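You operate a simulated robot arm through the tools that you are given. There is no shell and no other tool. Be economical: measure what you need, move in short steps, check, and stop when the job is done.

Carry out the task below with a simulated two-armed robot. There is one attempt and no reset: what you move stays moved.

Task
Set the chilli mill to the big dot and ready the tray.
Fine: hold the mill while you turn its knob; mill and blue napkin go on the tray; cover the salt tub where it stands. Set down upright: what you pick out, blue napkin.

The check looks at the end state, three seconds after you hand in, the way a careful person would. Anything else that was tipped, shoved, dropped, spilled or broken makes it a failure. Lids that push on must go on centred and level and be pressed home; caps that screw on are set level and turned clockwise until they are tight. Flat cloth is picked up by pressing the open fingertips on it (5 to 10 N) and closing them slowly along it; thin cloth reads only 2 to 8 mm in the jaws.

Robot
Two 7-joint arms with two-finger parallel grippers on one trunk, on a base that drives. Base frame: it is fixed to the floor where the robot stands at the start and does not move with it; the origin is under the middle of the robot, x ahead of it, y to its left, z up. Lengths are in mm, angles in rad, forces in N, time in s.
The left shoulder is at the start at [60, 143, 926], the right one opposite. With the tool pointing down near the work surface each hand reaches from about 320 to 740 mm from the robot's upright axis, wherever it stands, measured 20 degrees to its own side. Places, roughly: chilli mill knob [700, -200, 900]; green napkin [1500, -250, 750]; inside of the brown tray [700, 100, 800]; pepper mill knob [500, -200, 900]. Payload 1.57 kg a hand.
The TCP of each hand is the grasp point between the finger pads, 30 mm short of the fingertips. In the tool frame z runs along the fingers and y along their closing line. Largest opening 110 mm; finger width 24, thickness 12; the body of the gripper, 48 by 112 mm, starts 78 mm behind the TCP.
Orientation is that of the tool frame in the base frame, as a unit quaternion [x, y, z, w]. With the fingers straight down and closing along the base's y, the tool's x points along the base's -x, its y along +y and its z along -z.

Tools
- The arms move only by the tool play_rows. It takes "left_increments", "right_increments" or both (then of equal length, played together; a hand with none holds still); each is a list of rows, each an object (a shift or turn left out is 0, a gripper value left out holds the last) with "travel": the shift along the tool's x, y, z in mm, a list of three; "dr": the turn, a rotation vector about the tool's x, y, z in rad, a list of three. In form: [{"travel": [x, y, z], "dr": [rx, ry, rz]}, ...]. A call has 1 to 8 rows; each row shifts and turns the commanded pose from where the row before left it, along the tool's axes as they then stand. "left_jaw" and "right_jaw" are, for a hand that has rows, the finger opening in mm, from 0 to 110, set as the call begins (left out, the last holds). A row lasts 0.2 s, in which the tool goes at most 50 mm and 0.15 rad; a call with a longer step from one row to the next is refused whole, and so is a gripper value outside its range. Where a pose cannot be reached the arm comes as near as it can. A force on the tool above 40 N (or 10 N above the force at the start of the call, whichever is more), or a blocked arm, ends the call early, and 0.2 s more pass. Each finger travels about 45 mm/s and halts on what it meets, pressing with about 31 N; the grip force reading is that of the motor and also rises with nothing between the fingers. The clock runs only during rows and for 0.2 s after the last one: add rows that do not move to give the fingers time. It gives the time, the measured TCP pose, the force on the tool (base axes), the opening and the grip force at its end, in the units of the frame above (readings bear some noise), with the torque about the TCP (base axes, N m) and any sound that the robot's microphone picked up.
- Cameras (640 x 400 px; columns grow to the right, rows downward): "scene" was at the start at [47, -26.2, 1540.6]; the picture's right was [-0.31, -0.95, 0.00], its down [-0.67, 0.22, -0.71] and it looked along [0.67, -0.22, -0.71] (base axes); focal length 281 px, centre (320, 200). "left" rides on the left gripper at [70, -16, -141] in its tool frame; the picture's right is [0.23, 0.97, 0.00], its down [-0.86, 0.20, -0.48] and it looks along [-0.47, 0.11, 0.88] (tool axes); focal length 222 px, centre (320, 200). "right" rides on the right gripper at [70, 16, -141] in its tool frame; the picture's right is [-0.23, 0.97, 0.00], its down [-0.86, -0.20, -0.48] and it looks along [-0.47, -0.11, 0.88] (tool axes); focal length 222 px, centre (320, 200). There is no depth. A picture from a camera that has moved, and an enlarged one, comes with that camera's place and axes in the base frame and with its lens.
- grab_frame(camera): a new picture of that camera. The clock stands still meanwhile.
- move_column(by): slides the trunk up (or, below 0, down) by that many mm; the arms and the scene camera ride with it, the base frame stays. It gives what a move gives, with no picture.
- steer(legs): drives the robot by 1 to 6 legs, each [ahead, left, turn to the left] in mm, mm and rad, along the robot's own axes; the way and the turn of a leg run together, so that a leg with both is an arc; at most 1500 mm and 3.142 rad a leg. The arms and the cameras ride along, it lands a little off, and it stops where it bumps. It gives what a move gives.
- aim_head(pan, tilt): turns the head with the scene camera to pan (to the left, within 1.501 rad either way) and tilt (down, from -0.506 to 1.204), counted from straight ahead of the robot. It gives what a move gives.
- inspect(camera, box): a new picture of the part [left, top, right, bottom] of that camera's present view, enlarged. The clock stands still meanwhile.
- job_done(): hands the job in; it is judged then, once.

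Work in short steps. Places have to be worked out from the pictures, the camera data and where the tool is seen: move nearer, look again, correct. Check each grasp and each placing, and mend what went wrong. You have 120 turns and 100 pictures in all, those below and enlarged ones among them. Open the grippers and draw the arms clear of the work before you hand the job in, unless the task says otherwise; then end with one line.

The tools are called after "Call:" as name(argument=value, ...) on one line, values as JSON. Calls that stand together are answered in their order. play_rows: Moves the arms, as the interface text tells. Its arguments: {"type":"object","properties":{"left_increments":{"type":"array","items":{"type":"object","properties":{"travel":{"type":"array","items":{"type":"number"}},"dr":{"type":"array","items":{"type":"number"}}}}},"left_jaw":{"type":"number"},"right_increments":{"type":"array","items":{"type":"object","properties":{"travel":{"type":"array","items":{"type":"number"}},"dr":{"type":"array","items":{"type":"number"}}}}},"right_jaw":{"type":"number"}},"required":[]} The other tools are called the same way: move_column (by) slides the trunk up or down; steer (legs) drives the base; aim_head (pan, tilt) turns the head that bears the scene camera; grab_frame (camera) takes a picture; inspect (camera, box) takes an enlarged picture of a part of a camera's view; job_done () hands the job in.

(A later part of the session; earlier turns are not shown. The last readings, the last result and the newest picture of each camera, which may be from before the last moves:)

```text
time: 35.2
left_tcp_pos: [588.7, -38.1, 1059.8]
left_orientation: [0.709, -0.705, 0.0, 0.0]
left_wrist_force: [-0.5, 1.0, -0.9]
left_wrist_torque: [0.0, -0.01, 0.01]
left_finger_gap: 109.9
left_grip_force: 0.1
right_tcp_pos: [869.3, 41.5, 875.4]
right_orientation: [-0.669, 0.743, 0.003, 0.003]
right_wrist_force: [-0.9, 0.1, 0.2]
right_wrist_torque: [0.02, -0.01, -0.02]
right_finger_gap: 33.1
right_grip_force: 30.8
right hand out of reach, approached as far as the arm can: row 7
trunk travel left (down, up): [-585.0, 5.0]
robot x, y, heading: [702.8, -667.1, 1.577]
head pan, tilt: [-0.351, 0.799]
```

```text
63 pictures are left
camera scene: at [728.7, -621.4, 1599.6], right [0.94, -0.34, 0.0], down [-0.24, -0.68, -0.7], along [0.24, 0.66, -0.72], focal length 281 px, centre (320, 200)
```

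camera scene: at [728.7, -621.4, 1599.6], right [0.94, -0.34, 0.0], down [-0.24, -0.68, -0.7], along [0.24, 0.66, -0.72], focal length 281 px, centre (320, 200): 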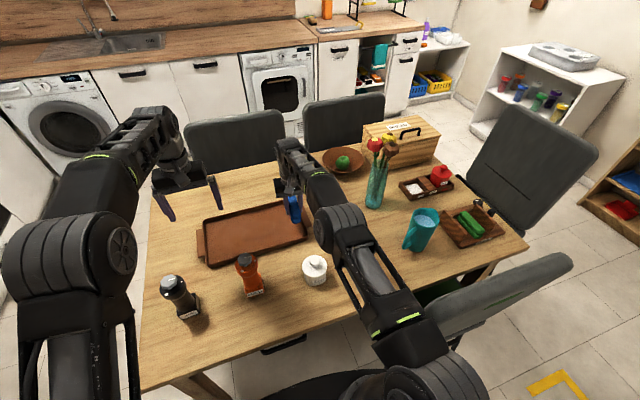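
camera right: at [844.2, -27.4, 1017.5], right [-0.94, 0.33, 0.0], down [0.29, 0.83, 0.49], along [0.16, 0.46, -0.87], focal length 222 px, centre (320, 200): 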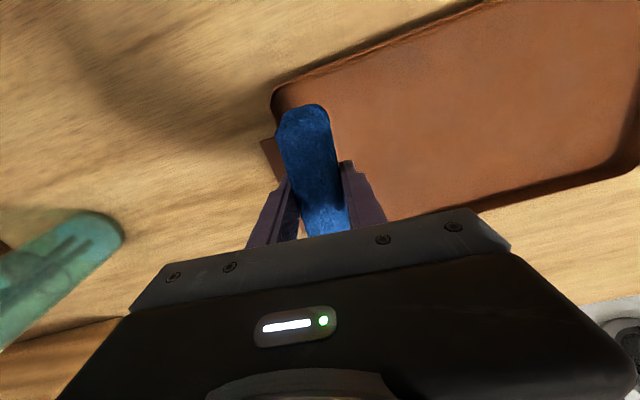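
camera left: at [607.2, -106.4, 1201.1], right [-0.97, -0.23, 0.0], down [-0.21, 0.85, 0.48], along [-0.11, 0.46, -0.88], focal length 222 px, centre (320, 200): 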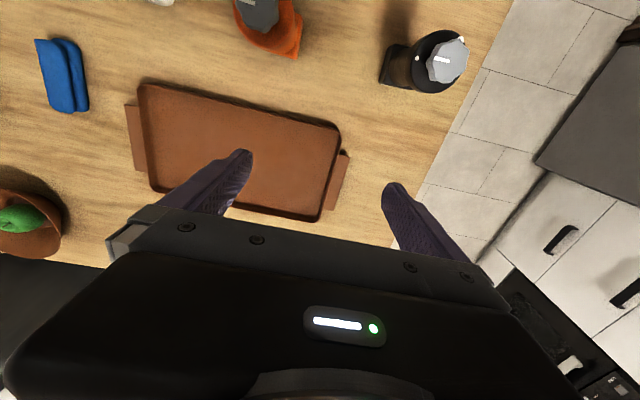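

The arm is at its limit. I drive 60 mm nearer to the table and try again.

Call:
steer(legs=[[60, 0, 0]])

Call:
grab_frame(camera="right")

```text
time: 36.2
left_tcp_pos: [587.7, 22.6, 1058.0]
left_orientation: [0.71, -0.704, 0.001, 0.0]
left_wrist_force: [0.5, 0.2, 0.2]
left_wrist_torque: [-0.07, 0.0, 0.02]
left_finger_gap: 110.0
left_grip_force: 0.0
right_tcp_pos: [869.9, 102.5, 874.8]
right_orientation: [-0.669, 0.743, 0.003, 0.003]
right_wrist_force: [-0.2, 0.5, -0.2]
right_wrist_torque: [-0.02, -0.02, 0.02]
right_finger_gap: 33.4
right_grip_force: 30.9
trunk travel left (down, up): [-585.0, 5.0]
robot x, y, heading: [699.5, -606.1, 1.576]
head pan, tilt: [-0.351, 0.799]
```

```text
62 pictures are left
camera right: at [844.3, 34.1, 1016.6], right [-0.94, 0.33, 0.0], down [0.29, 0.83, 0.49], along [0.16, 0.46, -0.87], focal length 222 px, centre (320, 200)
```

right: 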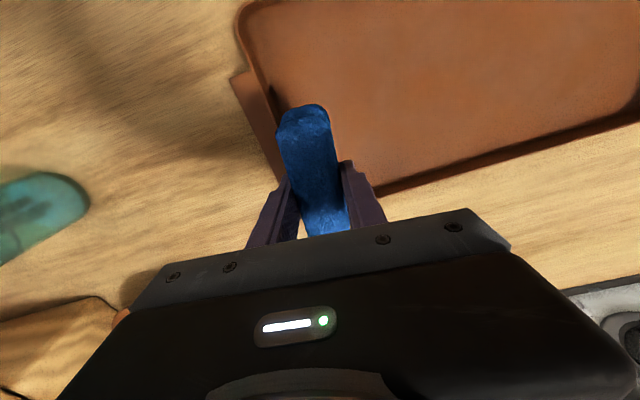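

Now within reach. I shift to about (840, 70) and lower toward the tray floor, watching force.

Call:
play_rows(right_increments=[{"travel": [17.5, 13.5, 0]}, {"travel": [17.5, 13, 0]}, {"travel": [0, 0, 35]}, {"travel": [0, 0, 30]}, {}])

Call:
grab_frame(camera="right")

Call:
inspect(camera="scene", box=[200, 160, 360, 280])

```text
time: 37.4
left_tcp_pos: [589.2, 20.7, 1060.6]
left_orientation: [0.709, -0.705, 0.0, 0.0]
left_wrist_force: [0.1, -0.3, 0.2]
left_wrist_torque: [0.02, 0.01, -0.02]
left_finger_gap: 110.4
left_grip_force: 0.1
right_tcp_pos: [839.0, 70.0, 809.7]
right_orientation: [-0.669, 0.744, 0.004, 0.004]
right_wrist_force: [0.8, 0.0, -0.2]
right_wrist_torque: [0.02, -0.01, 0.03]
right_finger_gap: 33.1
right_grip_force: 31.5
trunk travel left (down, up): [-585.0, 5.0]
robot x, y, heading: [701.8, -604.8, 1.573]
head pan, tilt: [-0.351, 0.799]
```

```text
61 pictures are left
camera right: at [814.5, 1.7, 951.6], right [-0.94, 0.33, 0.0], down [0.29, 0.82, 0.49], along [0.16, 0.46, -0.87], focal length 222 px, centre (320, 200)
```

right: 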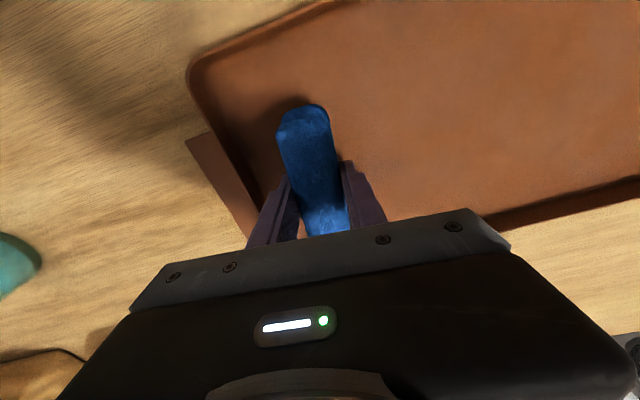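

```text
3.33 times, centred on (280, 220) of scene
camera zoom: at [728.7, -561.5, 1599.6], right [0.94, -0.34, 0.0], down [-0.24, -0.67, -0.7], along [0.24, 0.66, -0.72], focal length 936 px, centre (453, 133)
```

zoom: 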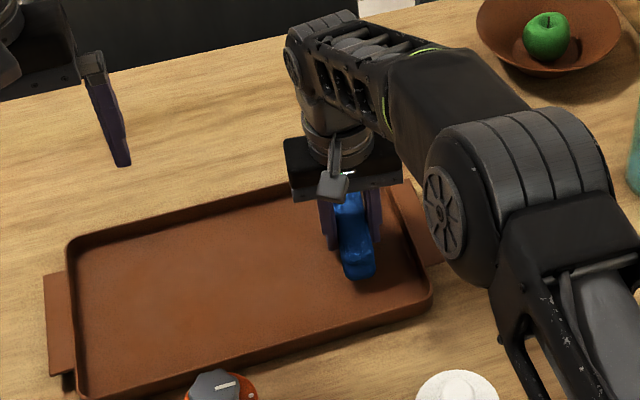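

Napkin is well inside the tray. I lower in small steps until contact.

Call:
play_rows(right_increments=[{"travel": [0, 0, 3]}, {"travel": [0, 0, 3]}, {}])

Call:
play_rows(right_increments=[{"travel": [0, 0, 2]}, {"travel": [0, 0, 2]}, {}])

```text
time: 38.2
left_tcp_pos: [588.5, 21.7, 1059.8]
left_orientation: [0.709, -0.705, 0.0, 0.0]
left_wrist_force: [0.5, -0.5, -0.1]
left_wrist_torque: [-0.02, 0.02, -0.01]
left_finger_gap: 110.0
left_grip_force: 0.0
right_tcp_pos: [838.7, 68.6, 804.6]
right_orientation: [-0.669, 0.743, 0.003, 0.003]
right_wrist_force: [-0.3, 0.3, -0.4]
right_wrist_torque: [0.0, 0.0, 0.0]
right_finger_gap: 33.1
right_grip_force: 30.8
trunk travel left (down, up): [-585.0, 5.0]
robot x, y, heading: [699.8, -608.8, 1.575]
head pan, tilt: [-0.351, 0.799]
```

```text
time: 39.0
left_tcp_pos: [589.2, 22.3, 1059.2]
left_orientation: [0.709, -0.705, 0.001, 0.0]
left_wrist_force: [-0.1, 0.8, -0.5]
left_wrist_torque: [0.02, 0.03, 0.0]
left_finger_gap: 110.0
left_grip_force: 0.1
right_tcp_pos: [838.1, 69.6, 800.3]
right_orientation: [-0.669, 0.743, 0.003, 0.003]
right_wrist_force: [-0.5, 0.6, -1.0]
right_wrist_torque: [-0.01, -0.01, 0.0]
right_finger_gap: 33.1
right_grip_force: 31.5
trunk travel left (down, up): [-585.0, 5.0]
robot x, y, heading: [699.9, -607.9, 1.571]
head pan, tilt: [-0.351, 0.799]
```

No contact yet; continuing down in 2 mm steps.

Call:
play_rows(right_increments=[{"travel": [0, 0, 2]}, {}, {"travel": [0, 0, 2]}, {}])

Call:
play_rows(right_increments=[{"travel": [0, 0, 2]}, {}, {}])

```text
time: 40.0
left_tcp_pos: [589.2, 21.6, 1059.1]
left_orientation: [0.709, -0.705, 0.0, 0.0]
left_wrist_force: [-1.0, -0.1, 0.1]
left_wrist_torque: [-0.01, 0.01, 0.0]
left_finger_gap: 110.2
left_grip_force: 0.1
right_tcp_pos: [840.0, 70.5, 797.7]
right_orientation: [-0.669, 0.743, 0.002, 0.003]
right_wrist_force: [0.2, 0.1, -0.5]
right_wrist_torque: [-0.03, 0.01, 0.0]
right_finger_gap: 32.8
right_grip_force: 30.3
trunk travel left (down, up): [-585.0, 5.0]
robot x, y, heading: [700.6, -606.9, 1.576]
head pan, tilt: [-0.351, 0.799]
```

```text
time: 40.8
left_tcp_pos: [588.0, 20.7, 1059.8]
left_orientation: [0.709, -0.705, 0.001, 0.0]
left_wrist_force: [-0.2, 0.1, -0.4]
left_wrist_torque: [-0.03, 0.0, 0.0]
left_finger_gap: 110.0
left_grip_force: 0.1
right_tcp_pos: [839.6, 70.6, 794.7]
right_orientation: [-0.67, 0.743, 0.004, 0.004]
right_wrist_force: [0.5, 0.1, 10.5]
right_wrist_torque: [-0.35, 0.06, -0.04]
right_finger_gap: 33.3
right_grip_force: 31.2
trunk travel left (down, up): [-585.0, 5.0]
robot x, y, heading: [704.3, -606.7, 1.577]
head pan, tilt: [-0.351, 0.799]
```

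Contact at z≈795. I open gently and rise.

Call:
play_rows(right_increments=[{}, {}, {}, {"travel": [0, 0, -20]}, {"travel": [0, 0, -40]}, {"travel": [0, 0, -45]}, {"travel": [0, 0, -45]}, {}], right_jaw=60)

Call:
grab_frame(camera="right")

```text
time: 42.6
left_tcp_pos: [588.5, 22.1, 1059.1]
left_orientation: [0.71, -0.705, 0.0, -0.001]
left_wrist_force: [0.2, -1.0, 0.2]
left_wrist_torque: [-0.02, -0.02, -0.01]
left_finger_gap: 109.9
left_grip_force: 0.0
right_tcp_pos: [838.8, 69.4, 944.8]
right_orientation: [-0.669, 0.744, 0.003, 0.003]
right_wrist_force: [0.9, -0.5, 0.1]
right_wrist_torque: [0.02, 0.02, -0.02]
right_finger_gap: 60.1
right_grip_force: 0.1
trunk travel left (down, up): [-585.0, 5.0]
robot x, y, heading: [703.4, -606.9, 1.58]
head pan, tilt: [-0.351, 0.799]
```

```text
59 pictures are left
camera right: at [814.1, 1.2, 1085.7], right [-0.94, 0.33, 0.0], down [0.29, 0.83, 0.49], along [0.16, 0.46, -0.87], focal length 222 px, centre (320, 200)
```

right: 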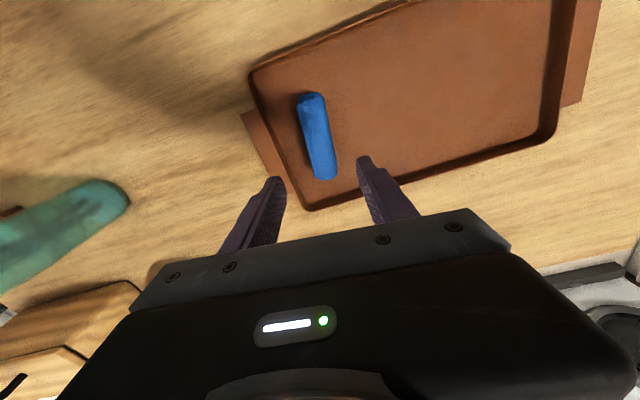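

The napkin lies flat on the tray. Next I bring the right hand above the chilli mill to read its dots.

Call:
play_rows(right_increments=[{"travel": [0, 0, -40], "dr": [0, 0, -0.11]}, {"travel": [35, 20, -35]}, {"travel": [40, 20, -30]}, {"travel": [45, 20, -10]}, {"travel": [45, 20, 0]}, {"travel": [45, 20, 0]}, {"travel": [30, 19, 0]}, {}])

Call:
grab_frame(camera="right")

```text
refused: row 2 steps farther than a row can; nothing moved
```

```text
58 pictures are left
camera right: at [814.1, 1.2, 1085.7], right [-0.94, 0.33, 0.0], down [0.29, 0.83, 0.49], along [0.16, 0.46, -0.87], focal length 222 px, centre (320, 200)
```

right: 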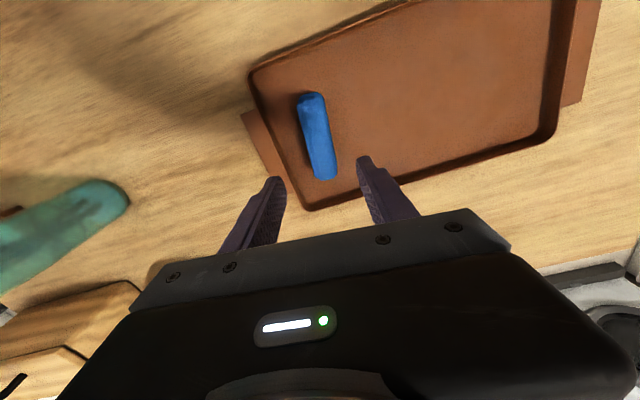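

A step was too long; I use shorter ones.

Call:
play_rows(right_increments=[{"travel": [0, 0, -40], "dr": [0, 0, -0.11]}, {"travel": [20, 10, -40]}, {"travel": [25, 15, -35]}, {"travel": [44, 18, 0]}, {"travel": [45, 18, 0]}, {"travel": [45, 18, 0]}, {"travel": [42, 20, 0]}, {"travel": [18, 20, 0]}])

Call:
grab_frame(camera="right")

```text
time: 44.4
left_tcp_pos: [588.4, 22.4, 1060.7]
left_orientation: [0.71, -0.705, 0.0, 0.0]
left_wrist_force: [0.0, -0.3, 0.5]
left_wrist_torque: [0.0, 0.03, 0.02]
left_finger_gap: 109.9
left_grip_force: 0.0
right_tcp_pos: [721.2, -172.5, 1058.4]
right_orientation: [0.708, -0.706, -0.003, -0.004]
right_wrist_force: [0.1, 0.5, -0.5]
right_wrist_torque: [0.01, -0.01, 0.0]
right_finger_gap: 59.8
right_grip_force: 0.0
trunk travel left (down, up): [-585.0, 5.0]
robot x, y, heading: [701.6, -609.2, 1.576]
head pan, tilt: [-0.351, 0.799]
```

```text
57 pictures are left
camera right: at [704.0, -243.6, 1199.2], right [-0.97, 0.22, 0.0], down [0.2, 0.85, 0.49], along [0.11, 0.48, -0.87], focal length 222 px, centre (320, 200)
```

right: 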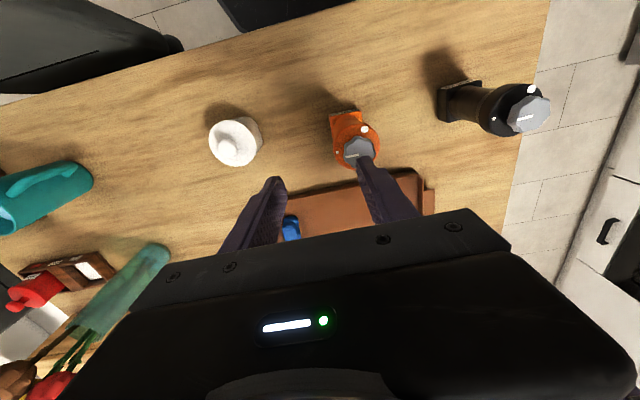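

The mill stands near (674, -152). I centre the right hand over it with open jaws for a clear view of the knob.

Call:
play_rows(right_increments=[{"travel": [0, 24, 0]}, {"travel": [0, 23, 10]}, {}], right_jaw=100)

Call:
grab_frame(camera="right")

Call:
inspect(camera="right", box=[270, 90, 370, 180])

```text
time: 45.2
left_tcp_pos: [589.1, 21.6, 1059.7]
left_orientation: [0.709, -0.705, 0.0, 0.0]
left_wrist_force: [-0.3, 0.4, 0.3]
left_wrist_torque: [-0.01, 0.0, 0.01]
left_finger_gap: 109.5
left_grip_force: 0.0
right_tcp_pos: [674.1, -172.1, 1046.6]
right_orientation: [0.709, -0.705, -0.004, -0.004]
right_wrist_force: [0.1, -0.9, 0.5]
right_wrist_torque: [-0.01, 0.01, -0.01]
right_finger_gap: 100.1
right_grip_force: 0.1
trunk travel left (down, up): [-585.0, 5.0]
robot x, y, heading: [701.3, -603.9, 1.571]
head pan, tilt: [-0.351, 0.799]
```

```text
56 pictures are left
camera right: at [657.6, -243.3, 1189.1], right [-0.97, 0.22, 0.0], down [0.2, 0.85, 0.49], along [0.11, 0.47, -0.87], focal length 222 px, centre (320, 200)
```

right: 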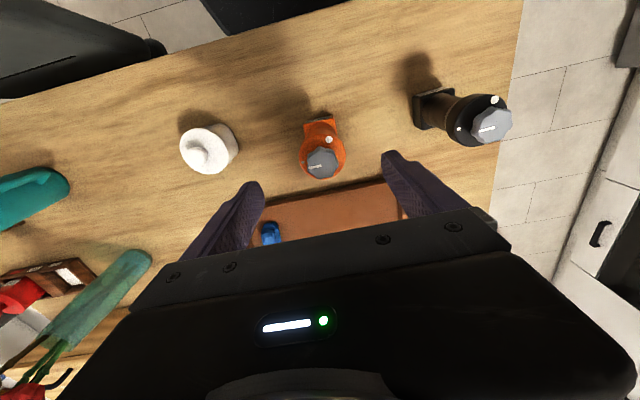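

```text
4.44 times, centred on (320, 135) of right
camera zoom: at [657.6, -243.3, 1189.1], right [-0.97, 0.22, 0.0], down [0.2, 0.85, 0.49], along [0.11, 0.47, -0.87], focal length 987 px, centre (320, 489)
```

zoom: 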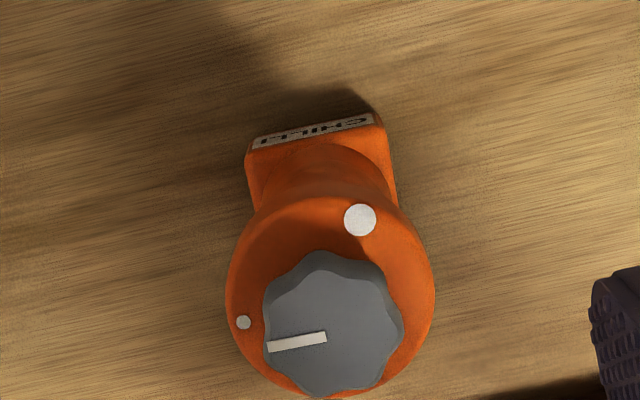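

The pointer is at a small dot (+x side) and a bigger dot sits at about −122°. I check from straight above whether there is another, larger dot hidden behind the knob.

Call:
play_rows(right_increments=[{"travel": [-45, 0, 0]}, {"travel": [-45, -8, 0]}, {}])

Call:
inspect(camera="right", box=[270, 20, 370, 110])

```text
time: 46.0
left_tcp_pos: [589.0, 21.6, 1059.3]
left_orientation: [0.709, -0.705, 0.001, 0.0]
left_wrist_force: [-0.4, -0.1, 0.7]
left_wrist_torque: [0.0, 0.02, -0.02]
left_finger_gap: 110.1
left_grip_force: 0.0
right_tcp_pos: [681.2, -84.4, 1048.1]
right_orientation: [0.709, -0.705, -0.003, -0.003]
right_wrist_force: [0.7, 0.6, -0.3]
right_wrist_torque: [0.04, 0.01, -0.01]
right_finger_gap: 100.0
right_grip_force: 0.0
trunk travel left (down, up): [-585.0, 5.0]
robot x, y, heading: [704.3, -607.0, 1.576]
head pan, tilt: [-0.351, 0.799]
```

```text
4.44 times, centred on (320, 65) of right
camera zoom: at [664.6, -154.1, 1189.0], right [-0.98, 0.22, 0.0], down [0.19, 0.85, 0.49], along [0.11, 0.47, -0.87], focal length 987 px, centre (320, 800)
```

zoom: 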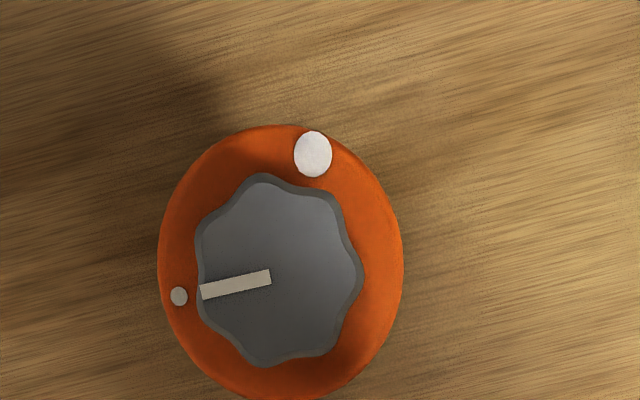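

Only two dots: pointer on the small one at 0°, big dot at −120° (120° clockwise from above). I'll hold the mill's neck with the left hand from the robot's side at a slant. First I back off 130 mm for elbow room.

Call:
steer(legs=[[-130, 0, 0]])

Call:
play_rows(right_increments=[{"travel": [0, -40, -10]}, {"travel": [0, -40, 0]}, {"travel": [0, -40, 0]}, {"travel": [0, -40, 0]}, {}, {}, {}], left_increments=[{"dr": [0, -0.15, 0]}, {"dr": [0, -0.15, 0]}, {"dr": [0, -0.15, 0]}, {"dr": [0, -0.15, 0]}, {"dr": [0, -0.15, 0]}, {"dr": [0, -0.15, 0]}, {"dr": [0, -0.147, 0]}])

Call:
grab_frame(camera="scene")

```text
time: 47.3
left_tcp_pos: [591.2, -109.4, 1060.8]
left_orientation: [0.708, -0.706, 0.0, -0.001]
left_wrist_force: [-0.7, 0.2, 0.8]
left_wrist_torque: [0.05, -0.01, -0.01]
left_finger_gap: 110.1
left_grip_force: 0.1
right_tcp_pos: [683.6, -214.6, 1046.5]
right_orientation: [0.708, -0.706, -0.004, -0.004]
right_wrist_force: [0.8, 0.2, 0.6]
right_wrist_torque: [0.04, 0.0, 0.02]
right_finger_gap: 100.2
right_grip_force: 0.0
trunk travel left (down, up): [-585.0, 5.0]
robot x, y, heading: [704.1, -738.4, 1.57]
head pan, tilt: [-0.351, 0.799]
```

```text
time: 48.9
left_tcp_pos: [590.3, -108.6, 1060.5]
left_orientation: [0.613, -0.611, -0.354, -0.354]
left_wrist_force: [-0.3, 0.1, 0.3]
left_wrist_torque: [-0.02, -0.01, -0.01]
left_finger_gap: 109.9
left_grip_force: 0.1
right_tcp_pos: [844.0, -214.1, 1057.3]
right_orientation: [0.708, -0.706, -0.003, -0.003]
right_wrist_force: [-0.3, -0.3, -0.6]
right_wrist_torque: [-0.03, -0.03, 0.02]
right_finger_gap: 100.2
right_grip_force: 0.1
trunk travel left (down, up): [-585.0, 5.0]
robot x, y, heading: [702.8, -736.8, 1.573]
head pan, tilt: [-0.351, 0.799]
```

```text
53 pictures are left
camera scene: at [729.6, -691.8, 1599.7], right [0.94, -0.34, 0.0], down [-0.24, -0.67, -0.7], along [0.24, 0.66, -0.72], focal length 281 px, centre (320, 200)
```

scene: 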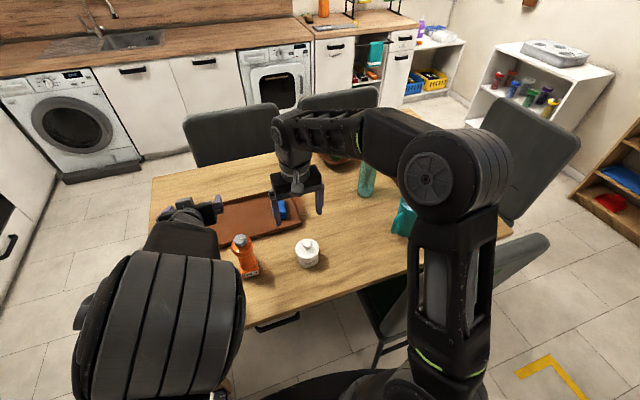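

The left tool now points 30° below horizontal toward +y. I bring it to a pre-grasp spot about 150 mm back from the mill's neck.

Call:
play_rows(left_increments=[{"travel": [0, 0, -40]}, {"travel": [0, 0, -40]}, {"travel": [40, -17, 0]}, {"travel": [45, -17, 0]}, {"travel": [45, -17, 0]}, {"travel": [45, -17, 0]}, {"travel": [45, -18, 0]}, {}], left_jaw=90)

Call:
grab_frame(camera="left")

Call:
grab_frame(camera="right")

```text
time: 50.7
left_tcp_pos: [678.0, -287.3, 908.5]
left_orientation: [0.614, -0.611, -0.355, -0.353]
left_wrist_force: [-0.1, -0.8, -0.5]
left_wrist_torque: [-0.01, 0.01, -0.01]
left_finger_gap: 90.0
left_grip_force: 0.0
right_tcp_pos: [843.1, -212.9, 1057.8]
right_orientation: [0.708, -0.706, -0.003, -0.002]
right_wrist_force: [0.2, -0.6, 0.4]
right_wrist_torque: [-0.02, -0.01, -0.01]
right_finger_gap: 100.1
right_grip_force: 0.0
trunk travel left (down, up): [-585.0, 5.0]
robot x, y, heading: [699.5, -736.7, 1.575]
head pan, tilt: [-0.351, 0.799]
```

```text
52 pictures are left
camera left: at [696.3, -444.2, 920.0], right [-0.97, -0.12, -0.2], down [-0.2, 0.01, 0.98], along [-0.11, 0.99, -0.04], focal length 222 px, centre (320, 200)
```

left: 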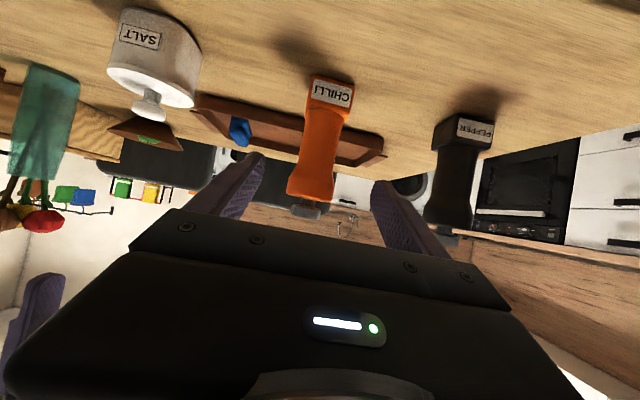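

```text
51 pictures are left
camera right: at [825.5, -283.8, 1198.4], right [-0.97, 0.22, 0.0], down [0.2, 0.85, 0.49], along [0.11, 0.47, -0.87], focal length 222 px, centre (320, 200)
```

right: 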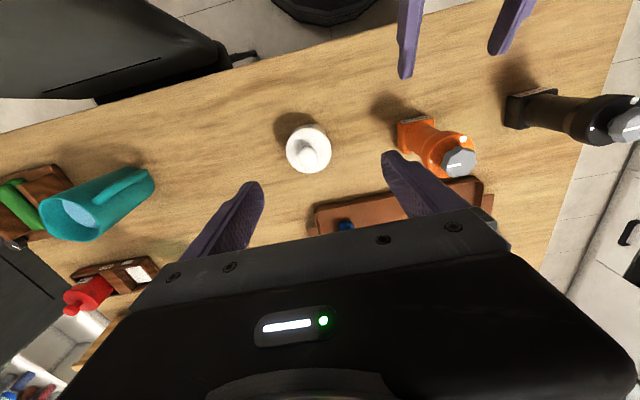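

The left camera shows the mill: neck at z≈800–880 (narrow near 840), collar at ≈907, knob up to ≈932, x≈679. I advance along the tool axis around the neck.

Call:
play_rows(left_increments=[{"travel": [-1, 0, 35]}, {"travel": [-1, 0, 35]}, {"travel": [0, 0, 30]}, {}])

Call:
grab_frame(camera="left")

Call:
grab_frame(camera="right")

```text
time: 51.7
left_tcp_pos: [676.2, -200.0, 861.0]
left_orientation: [0.614, -0.611, -0.354, -0.353]
left_wrist_force: [0.1, -0.7, -0.7]
left_wrist_torque: [0.0, 0.0, 0.0]
left_finger_gap: 90.1
left_grip_force: 0.1
right_tcp_pos: [841.9, -213.4, 1057.4]
right_orientation: [0.708, -0.706, -0.004, -0.004]
right_wrist_force: [-0.9, -0.6, -0.3]
right_wrist_torque: [0.0, 0.02, -0.05]
right_finger_gap: 100.0
right_grip_force: 0.1
trunk travel left (down, up): [-585.0, 5.0]
robot x, y, heading: [698.2, -738.8, 1.575]
head pan, tilt: [-0.351, 0.799]
```

```text
50 pictures are left
camera left: at [695.5, -356.7, 872.3], right [-0.97, -0.12, -0.2], down [-0.2, 0.01, 0.98], along [-0.11, 0.99, -0.04], focal length 222 px, centre (320, 200)
```

left: 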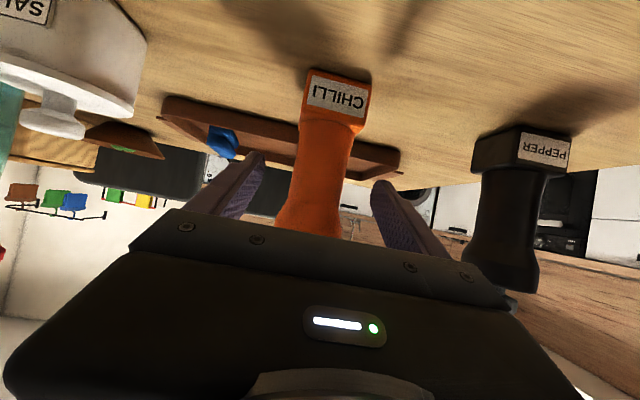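

```text
49 pictures are left
camera right: at [825.9, -284.3, 1198.5], right [-0.97, 0.22, 0.0], down [0.2, 0.85, 0.49], along [0.11, 0.47, -0.87], focal length 222 px, centre (320, 200)
```

right: 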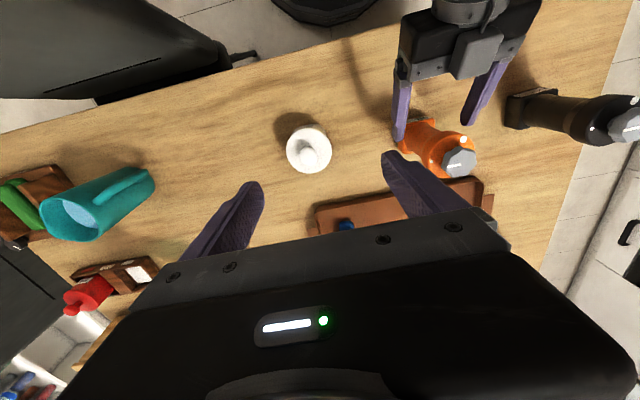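

The neck is centred between the fingers. I advance the last ~42 mm, then check.

Call:
play_rows(left_increments=[{"travel": [0, 0, 20]}, {"travel": [-1, 0, 22]}, {}])

Call:
play_rows(left_increments=[{}, {}, {}, {}], left_jaw=30)

Call:
grab_frame(camera="right")

Call:
grab_frame(camera="left")

```text
time: 52.5
left_tcp_pos: [676.8, -163.2, 841.3]
left_orientation: [0.614, -0.612, -0.354, -0.351]
left_wrist_force: [0.1, -0.6, 0.1]
left_wrist_torque: [0.01, -0.02, 0.01]
left_finger_gap: 89.8
left_grip_force: 0.1
right_tcp_pos: [842.7, -212.3, 1056.2]
right_orientation: [0.708, -0.706, -0.003, -0.003]
right_wrist_force: [-0.2, -0.5, 0.3]
right_wrist_torque: [0.04, 0.01, -0.02]
right_finger_gap: 99.8
right_grip_force: 0.0
trunk travel left (down, up): [-585.0, 5.0]
robot x, y, heading: [701.7, -737.0, 1.571]
head pan, tilt: [-0.351, 0.799]
```

```text
time: 53.5
left_tcp_pos: [677.2, -162.8, 841.4]
left_orientation: [0.613, -0.612, -0.354, -0.353]
left_wrist_force: [-1.3, 0.4, 0.6]
left_wrist_torque: [-0.01, -0.17, -0.03]
left_finger_gap: 47.8
left_grip_force: 26.7
right_tcp_pos: [842.2, -212.1, 1057.5]
right_orientation: [0.709, -0.706, -0.002, -0.003]
right_wrist_force: [0.1, -1.2, 0.1]
right_wrist_torque: [-0.07, -0.02, 0.01]
right_finger_gap: 100.2
right_grip_force: 0.0
trunk travel left (down, up): [-585.0, 5.0]
robot x, y, heading: [700.4, -735.7, 1.574]
head pan, tilt: [-0.351, 0.799]
```

```text
48 pictures are left
camera right: at [825.9, -283.8, 1198.3], right [-0.97, 0.22, 0.0], down [0.2, 0.85, 0.49], along [0.11, 0.47, -0.87], focal length 222 px, centre (320, 200)
```

right: 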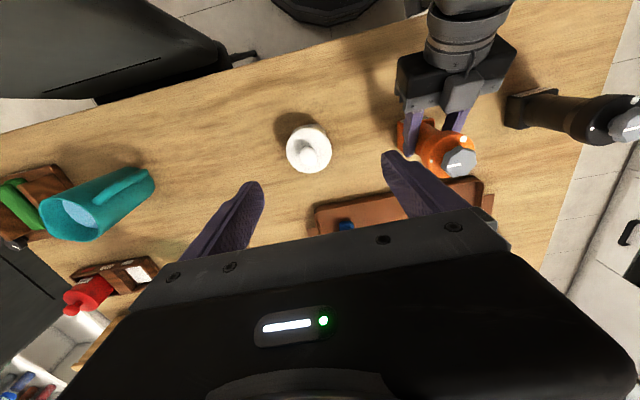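

```text
47 pictures are left
camera left: at [695.3, -320.4, 852.3], right [-0.97, -0.12, -0.2], down [-0.2, 0.01, 0.98], along [-0.11, 0.99, -0.04], focal length 222 px, centre (320, 200)
```

left: 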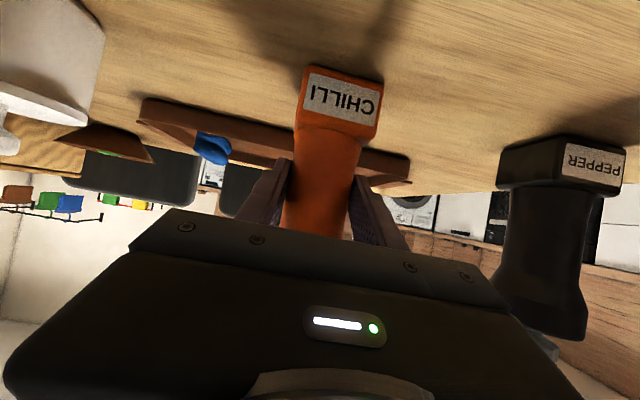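

The left hand holds the neck (48 mm). Now the right hand goes over the knob at (677, -152).

Call:
play_rows(right_increments=[{"travel": [-12, 33, 0]}, {"travel": [-12, 33, 0]}, {"travel": [-12, 33, 0]}, {"travel": [-12, 33, 0]}, {"travel": [-12, 33, 0]}, {}], right_jaw=80)

Call:
grab_frame(camera="right")

Call:
inspect(camera="right", box=[270, 90, 370, 180])

```text
time: 54.9
left_tcp_pos: [676.9, -164.6, 842.2]
left_orientation: [0.614, -0.611, -0.354, -0.353]
left_wrist_force: [0.7, -1.5, 0.8]
left_wrist_torque: [0.03, -0.15, -0.06]
left_finger_gap: 47.5
left_grip_force: 30.9
right_tcp_pos: [679.6, -153.6, 1059.2]
right_orientation: [0.707, -0.707, -0.003, -0.003]
right_wrist_force: [0.1, 0.4, -0.2]
right_wrist_torque: [-0.01, 0.02, 0.01]
right_finger_gap: 80.1
right_grip_force: 0.1
trunk travel left (down, up): [-585.0, 5.0]
robot x, y, heading: [703.8, -733.0, 1.574]
head pan, tilt: [-0.351, 0.799]
```

```text
46 pictures are left
camera right: at [661.8, -224.7, 1199.8], right [-0.97, 0.22, 0.0], down [0.2, 0.85, 0.49], along [0.11, 0.47, -0.87], focal length 222 px, centre (320, 200)
```

right: 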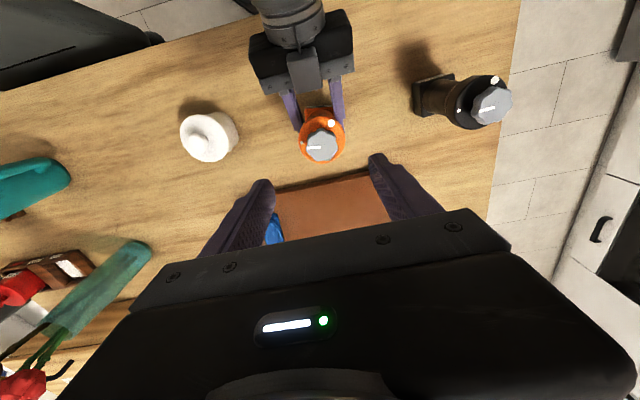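

```text
4.44 times, centred on (320, 135) of right
camera zoom: at [661.8, -224.7, 1199.8], right [-0.97, 0.22, 0.0], down [0.2, 0.85, 0.49], along [0.11, 0.47, -0.87], focal length 987 px, centre (320, 489)
```

zoom: 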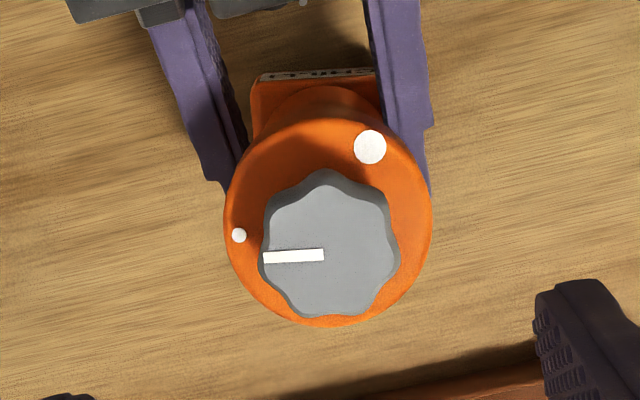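

The mill yawed a few degrees into the grip (fine; dots move with it). Knob centre is at (676, -152). I shift, pre-turn the right hand −1.05 rad about its axis, and look again before descending.

Call:
play_rows(right_increments=[{"travel": [-1.5, 3.5, 0], "dr": [0, 0, -0.15]}, {"dr": [0, 0, -0.15]}, {"dr": [0, 0, -0.15]}, {"dr": [0, 0, -0.15]}, {"dr": [0, 0, -0.15]}, {"dr": [0, 0, -0.15]}, {"dr": [0, 0, -0.15], "travel": [0, 0, 30]}, {}])

Call:
grab_frame(camera="right")

```text
time: 56.7
left_tcp_pos: [677.5, -163.7, 840.0]
left_orientation: [0.613, -0.612, -0.354, -0.353]
left_wrist_force: [-0.6, -1.2, 0.5]
left_wrist_torque: [0.0, 0.08, 0.05]
left_finger_gap: 47.2
left_grip_force: 30.1
right_tcp_pos: [676.2, -152.2, 1028.4]
right_orientation: [0.967, -0.255, -0.001, -0.005]
right_wrist_force: [-0.1, 0.1, -0.1]
right_wrist_torque: [0.03, 0.01, 0.0]
right_finger_gap: 80.0
right_grip_force: 0.0
trunk travel left (down, up): [-585.0, 5.0]
robot x, y, heading: [702.6, -739.1, 1.576]
head pan, tilt: [-0.351, 0.799]
```

```text
44 pictures are left
camera right: at [726.5, -201.2, 1169.4], right [-0.68, -0.73, -0.01], down [-0.65, 0.59, 0.48], along [-0.35, 0.33, -0.88], focal length 222 px, centre (320, 200)
```

right: 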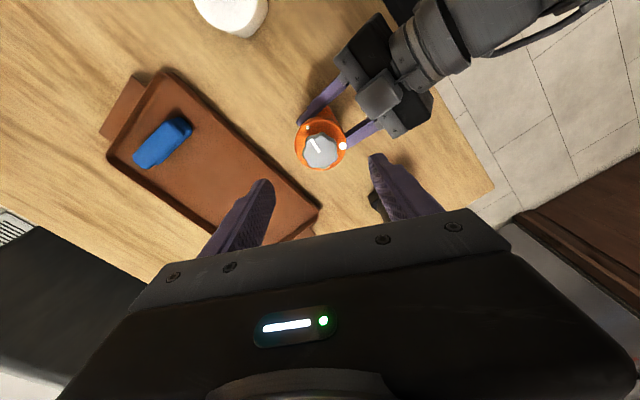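

Centred well. I descend to z≈943 (tips just above the collar).

Call:
play_rows(right_increments=[{"travel": [-1, -0.5, 40]}, {"travel": [0, 0, 30]}, {"travel": [0, 0, 14]}, {}])

Call:
grab_frame(camera="right")

Call:
inspect(camera="scene", box=[180, 180, 300, 280])

```text
time: 57.7
left_tcp_pos: [676.3, -163.3, 839.4]
left_orientation: [0.613, -0.612, -0.354, -0.353]
left_wrist_force: [0.0, 0.4, -0.3]
left_wrist_torque: [0.01, 0.05, 0.03]
left_finger_gap: 47.4
left_grip_force: 31.2
right_tcp_pos: [674.7, -149.1, 943.1]
right_orientation: [0.967, -0.256, -0.002, -0.005]
right_wrist_force: [0.4, -0.4, 0.2]
right_wrist_torque: [0.03, -0.02, -0.01]
right_finger_gap: 80.1
right_grip_force: 0.0
trunk travel left (down, up): [-585.0, 5.0]
robot x, y, heading: [702.2, -734.3, 1.571]
head pan, tilt: [-0.351, 0.799]
```

```text
43 pictures are left
camera right: at [726.3, -199.3, 1084.9], right [-0.68, -0.73, -0.01], down [-0.64, 0.59, 0.48], along [-0.35, 0.33, -0.88], focal length 222 px, centre (320, 200)
```

right: 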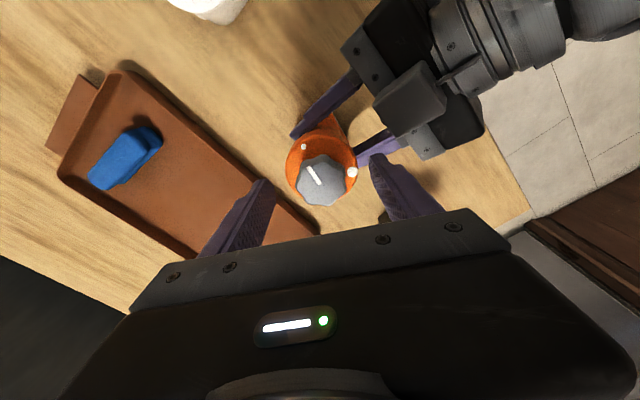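

```text
4.00 times, centred on (240, 230) of scene
camera zoom: at [729.5, -691.9, 1599.6], right [0.94, -0.34, 0.0], down [-0.24, -0.67, -0.7], along [0.24, 0.66, -0.72], focal length 1124 px, centre (640, 80)
```

zoom: 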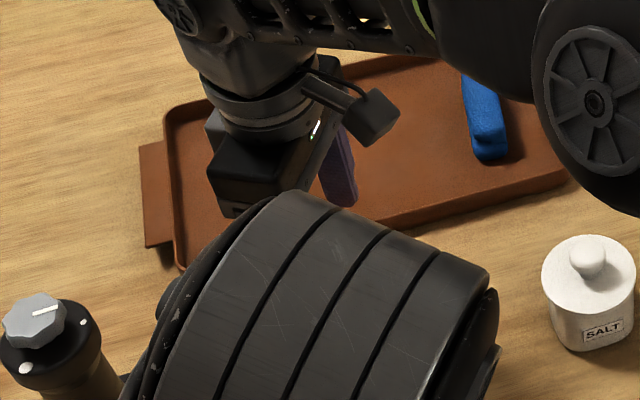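

Knob is ~2.5 mm along tool +x from the TCP. I correct and close on the knob.

Call:
play_rows(right_increments=[{"travel": [2.5, 0.5, 1]}, {}])

Call:
play_rows(right_increments=[{}, {}, {}, {}], right_jaw=35)

Call:
inspect(camera="right", box=[260, 120, 380, 220])

```text
time: 58.3
left_tcp_pos: [677.9, -163.9, 840.5]
left_orientation: [0.614, -0.611, -0.355, -0.352]
left_wrist_force: [0.4, -0.6, -0.4]
left_wrist_torque: [0.01, 0.07, 0.02]
left_finger_gap: 47.4
left_grip_force: 31.6
right_tcp_pos: [678.1, -151.2, 942.5]
right_orientation: [0.966, -0.257, 0.0, -0.005]
right_wrist_force: [0.8, 0.1, -0.8]
right_wrist_torque: [0.05, 0.04, 0.0]
right_finger_gap: 79.9
right_grip_force: 0.0
trunk travel left (down, up): [-585.0, 5.0]
robot x, y, heading: [705.6, -736.5, 1.572]
head pan, tilt: [-0.351, 0.799]
```

```text
time: 59.3
left_tcp_pos: [677.1, -161.3, 841.0]
left_orientation: [0.613, -0.611, -0.354, -0.353]
left_wrist_force: [1.0, 5.3, 0.2]
left_wrist_torque: [-0.35, 0.12, 0.0]
left_finger_gap: 47.6
left_grip_force: 30.9
right_tcp_pos: [676.6, -151.3, 942.2]
right_orientation: [0.967, -0.256, -0.001, -0.004]
right_wrist_force: [-1.5, -5.1, 2.5]
right_wrist_torque: [-0.2, 0.08, -0.01]
right_finger_gap: 36.8
right_grip_force: 23.1
trunk travel left (down, up): [-585.0, 5.0]
robot x, y, heading: [698.2, -735.7, 1.575]
head pan, tilt: [-0.351, 0.799]
```

```text
4.00 times, centred on (320, 170) of right
camera zoom: at [727.7, -201.4, 1084.4], right [-0.68, -0.73, -0.01], down [-0.64, 0.59, 0.48], along [-0.35, 0.33, -0.88], focal length 888 px, centre (320, 320)
```

zoom: 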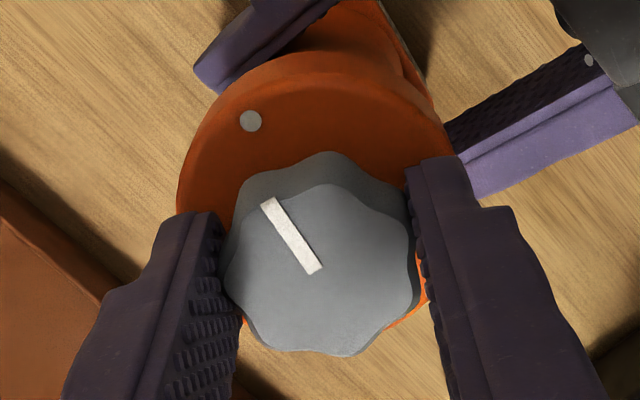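

Knob gripped (36.8 mm). I tighten and turn clockwise (tool +z) the first 0.6 rad, then check.

Call:
play_rows(right_increments=[{}, {"dr": [0, 0, 0.1]}, {"dr": [0, 0, 0.12]}, {"dr": [0, 0, 0.12]}, {"dr": [0, 0, 0.13]}, {"dr": [0, 0, 0.13]}, {}], right_jaw=20)

Call:
inspect(camera="right", box=[260, 120, 380, 220])

```text
time: 60.9
left_tcp_pos: [676.6, -164.2, 840.5]
left_orientation: [0.614, -0.61, -0.355, -0.353]
left_wrist_force: [-0.3, 6.7, -0.4]
left_wrist_torque: [-0.17, 0.22, 0.01]
left_finger_gap: 47.1
left_grip_force: 31.0
right_tcp_pos: [676.5, -151.8, 943.0]
right_orientation: [0.847, -0.532, -0.001, -0.004]
right_wrist_force: [-0.8, -5.9, 0.0]
right_wrist_torque: [-0.49, -0.13, -0.01]
right_finger_gap: 36.8
right_grip_force: 30.7
trunk travel left (down, up): [-585.0, 5.0]
robot x, y, heading: [706.0, -739.0, 1.573]
head pan, tilt: [-0.351, 0.799]
```

```text
4.00 times, centred on (320, 170) of right
camera zoom: at [690.9, -222.3, 1084.2], right [-0.98, -0.22, 0.0], down [-0.19, 0.85, 0.49], along [-0.1, 0.47, -0.87], focal length 888 px, centre (320, 320)
```

zoom: 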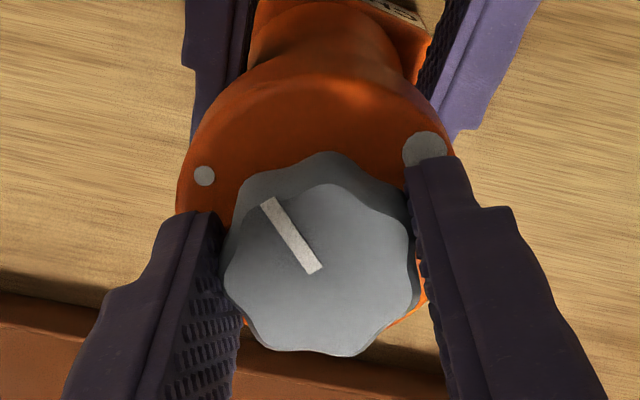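

The knob turns with the hand while the mill stays put. I go on another 1.2 rad, then 0.3.

Call:
play_rows(right_increments=[{"dr": [0, 0, 0.14]}, {"dr": [0, 0, 0.15]}, {"dr": [0, 0, 0.15]}, {"dr": [0, 0, 0.15]}, {"dr": [0, 0, 0.15]}, {"dr": [0, 0, 0.15]}, {"dr": [0, 0, 0.15]}, {"dr": [0, 0, 0.15]}])

Call:
inspect(camera="right", box=[260, 120, 380, 220])

```text
time: 62.7
left_tcp_pos: [676.4, -163.8, 841.5]
left_orientation: [0.614, -0.611, -0.355, -0.352]
left_wrist_force: [-0.4, -0.9, 7.2]
left_wrist_torque: [0.06, 0.3, 0.0]
left_finger_gap: 47.3
left_grip_force: 31.0
right_tcp_pos: [675.6, -152.1, 942.9]
right_orientation: [-0.404, 0.915, 0.004, 0.003]
right_wrist_force: [0.8, 0.8, -6.0]
right_wrist_torque: [0.17, -0.39, 0.01]
right_finger_gap: 36.7
right_grip_force: 30.9
trunk travel left (down, up): [-585.0, 5.0]
robot x, y, heading: [698.5, -735.4, 1.576]
head pan, tilt: [-0.351, 0.799]
```

```text
4.00 times, centred on (320, 170) of right
camera zoom: at [616.1, -193.2, 1084.5], right [-0.57, 0.82, 0.01], down [0.72, 0.49, 0.48], along [0.4, 0.28, -0.88], focal length 888 px, centre (320, 320)
```

zoom: 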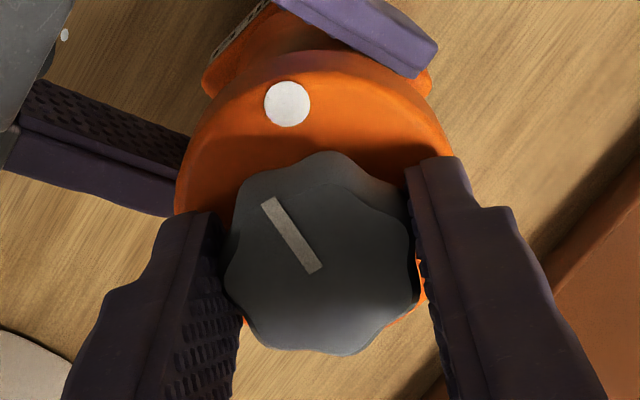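

Pointer now ≈ −113° with the dot near −130°; the remaining 0.3 rad should line them up.

Call:
play_rows(right_increments=[{"dr": [0, 0, 0.15]}, {"dr": [0, 0, 0.14]}, {}, {}])

Call:
inspect(camera="right", box=[260, 120, 380, 220])

```text
time: 63.7
left_tcp_pos: [676.9, -162.8, 841.0]
left_orientation: [0.614, -0.611, -0.354, -0.353]
left_wrist_force: [-0.1, -6.2, 8.9]
left_wrist_torque: [0.49, 0.28, 0.01]
left_finger_gap: 46.9
left_grip_force: 31.8
right_tcp_pos: [676.8, -151.1, 942.5]
right_orientation: [-0.268, 0.964, 0.005, 0.001]
right_wrist_force: [0.9, 6.0, -8.2]
right_wrist_torque: [0.27, -0.31, -0.06]
right_finger_gap: 36.5
right_grip_force: 31.1
trunk travel left (down, up): [-585.0, 5.0]
robot x, y, heading: [702.8, -738.8, 1.571]
head pan, tilt: [-0.351, 0.799]
```

```text
4.00 times, centred on (320, 170) of right
camera zoom: at [607.2, -175.0, 1084.8], right [-0.31, 0.95, 0.01], down [0.83, 0.27, 0.48], along [0.46, 0.16, -0.88], focal length 888 px, centre (320, 320)
```

zoom: 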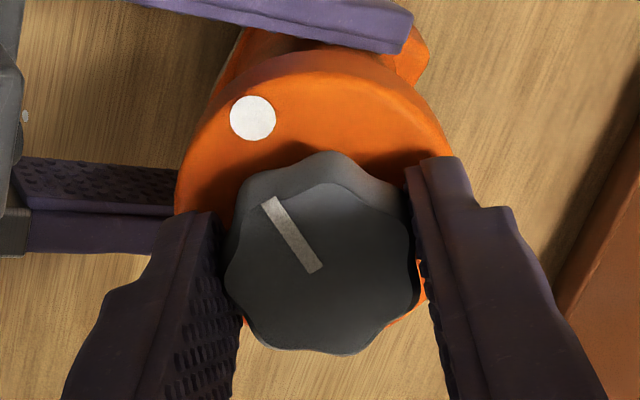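

The big dot now sits exactly where the small dot was relative to the pointer. I release, rise and turn back to check from above.

Call:
play_rows(right_increments=[{}, {}, {}, {"travel": [0, 0, -40]}, {"travel": [0, 0, -40]}, {"travel": [0, 0, -40]}, {}], right_jaw=90)

Call:
play_rows(right_increments=[{"dr": [0, 0, -0.15]}, {"dr": [0, 0, -0.15]}, {"dr": [0, 0, -0.15]}, {"dr": [0, 0, -0.15]}, {"dr": [0, 0, -0.15]}, {"dr": [0, 0, -0.15]}, {"dr": [0, 0, -0.14]}, {}])

Call:
inspect(camera="right", box=[270, 90, 370, 180])

```text
time: 65.3
left_tcp_pos: [675.9, -163.7, 841.5]
left_orientation: [0.614, -0.61, -0.355, -0.352]
left_wrist_force: [0.2, -0.8, 1.0]
left_wrist_torque: [0.05, 0.12, 0.02]
left_finger_gap: 46.9
left_grip_force: 30.8
right_tcp_pos: [675.2, -152.9, 1063.8]
right_orientation: [-0.268, 0.963, 0.005, 0.001]
right_wrist_force: [0.3, 0.6, 0.4]
right_wrist_torque: [0.0, 0.03, -0.01]
right_finger_gap: 89.9
right_grip_force: 0.1
trunk travel left (down, up): [-585.0, 5.0]
robot x, y, heading: [699.4, -737.8, 1.576]
head pan, tilt: [-0.351, 0.799]
```

```text
time: 67.1
left_tcp_pos: [677.1, -163.0, 841.7]
left_orientation: [0.614, -0.612, -0.354, -0.352]
left_wrist_force: [-0.1, -0.4, -0.1]
left_wrist_torque: [0.01, 0.04, 0.04]
left_finger_gap: 47.0
left_grip_force: 30.7
right_tcp_pos: [677.7, -152.6, 1063.2]
right_orientation: [0.711, -0.703, -0.002, -0.004]
right_wrist_force: [-0.4, 0.5, 0.8]
right_wrist_torque: [-0.01, -0.04, 0.03]
right_finger_gap: 90.1
right_grip_force: 0.1
trunk travel left (down, up): [-585.0, 5.0]
robot x, y, heading: [703.2, -737.3, 1.575]
head pan, tilt: [-0.351, 0.799]
```

```text
4.44 times, centred on (320, 135) of right
camera zoom: at [659.5, -223.7, 1204.3], right [-0.98, 0.21, 0.0], down [0.19, 0.85, 0.49], along [0.1, 0.48, -0.87], focal length 987 px, centre (320, 489)
```

zoom: 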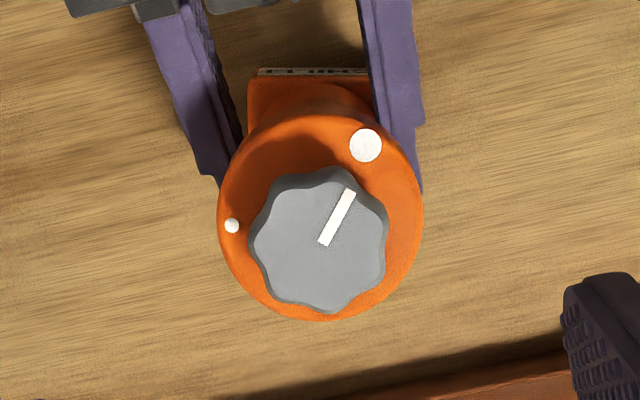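

Pointer −130° against the dot's −131°: set. I move the right hand aside and lift the mill with the left.

Call:
play_rows(right_increments=[{"travel": [0, -40, 0]}, {"travel": [0, -40, 0]}, {"travel": [0, -40, 0]}, {"travel": [0, -40, 0]}, {"travel": [0, -40, 0]}, {"travel": [0, -20, 0]}, {}])

Call:
play_rows(left_increments=[{"travel": [-8.7, 0, -5]}, {"travel": [-26, 0, -15]}, {"travel": [-26, 0, -15]}, {}])

Call:
grab_frame(camera="left")

```text
time: 68.7
left_tcp_pos: [676.1, -163.0, 840.8]
left_orientation: [0.613, -0.611, -0.355, -0.353]
left_wrist_force: [0.1, -0.7, 0.4]
left_wrist_torque: [-0.05, 0.02, 0.0]
left_finger_gap: 46.9
left_grip_force: 30.7
right_tcp_pos: [897.0, -150.4, 1063.2]
right_orientation: [0.711, -0.703, -0.003, -0.003]
right_wrist_force: [1.0, -0.1, 0.4]
right_wrist_torque: [-0.04, 0.03, -0.01]
right_finger_gap: 90.0
right_grip_force: 0.0
trunk travel left (down, up): [-585.0, 5.0]
robot x, y, heading: [702.7, -735.7, 1.577]
head pan, tilt: [-0.351, 0.799]
```

```text
time: 69.7
left_tcp_pos: [677.9, -162.8, 910.6]
left_orientation: [0.613, -0.612, -0.354, -0.352]
left_wrist_force: [0.3, -0.5, -2.8]
left_wrist_torque: [-0.05, -0.04, 0.02]
left_finger_gap: 46.8
left_grip_force: 31.0
right_tcp_pos: [896.0, -149.0, 1063.9]
right_orientation: [0.711, -0.703, -0.003, -0.002]
right_wrist_force: [0.3, 0.9, -0.1]
right_wrist_torque: [0.05, -0.03, -0.04]
right_finger_gap: 90.1
right_grip_force: 0.0
trunk travel left (down, up): [-585.0, 5.0]
robot x, y, heading: [701.7, -734.6, 1.575]
head pan, tilt: [-0.351, 0.799]
```

```text
36 pictures are left
camera left: at [695.8, -320.1, 922.2], right [-0.97, -0.12, -0.2], down [-0.2, 0.01, 0.98], along [-0.11, 0.99, -0.04], focal length 222 px, centre (320, 200)
```

left: 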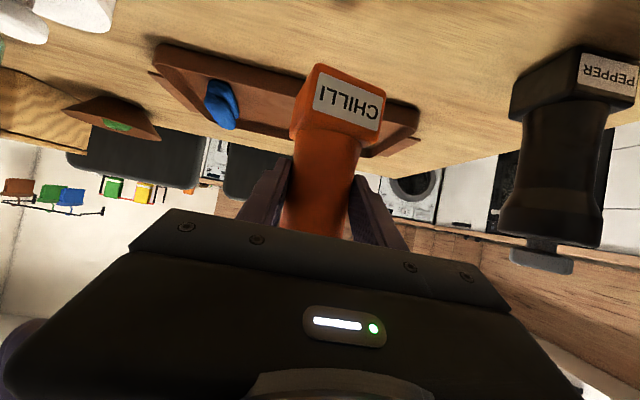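

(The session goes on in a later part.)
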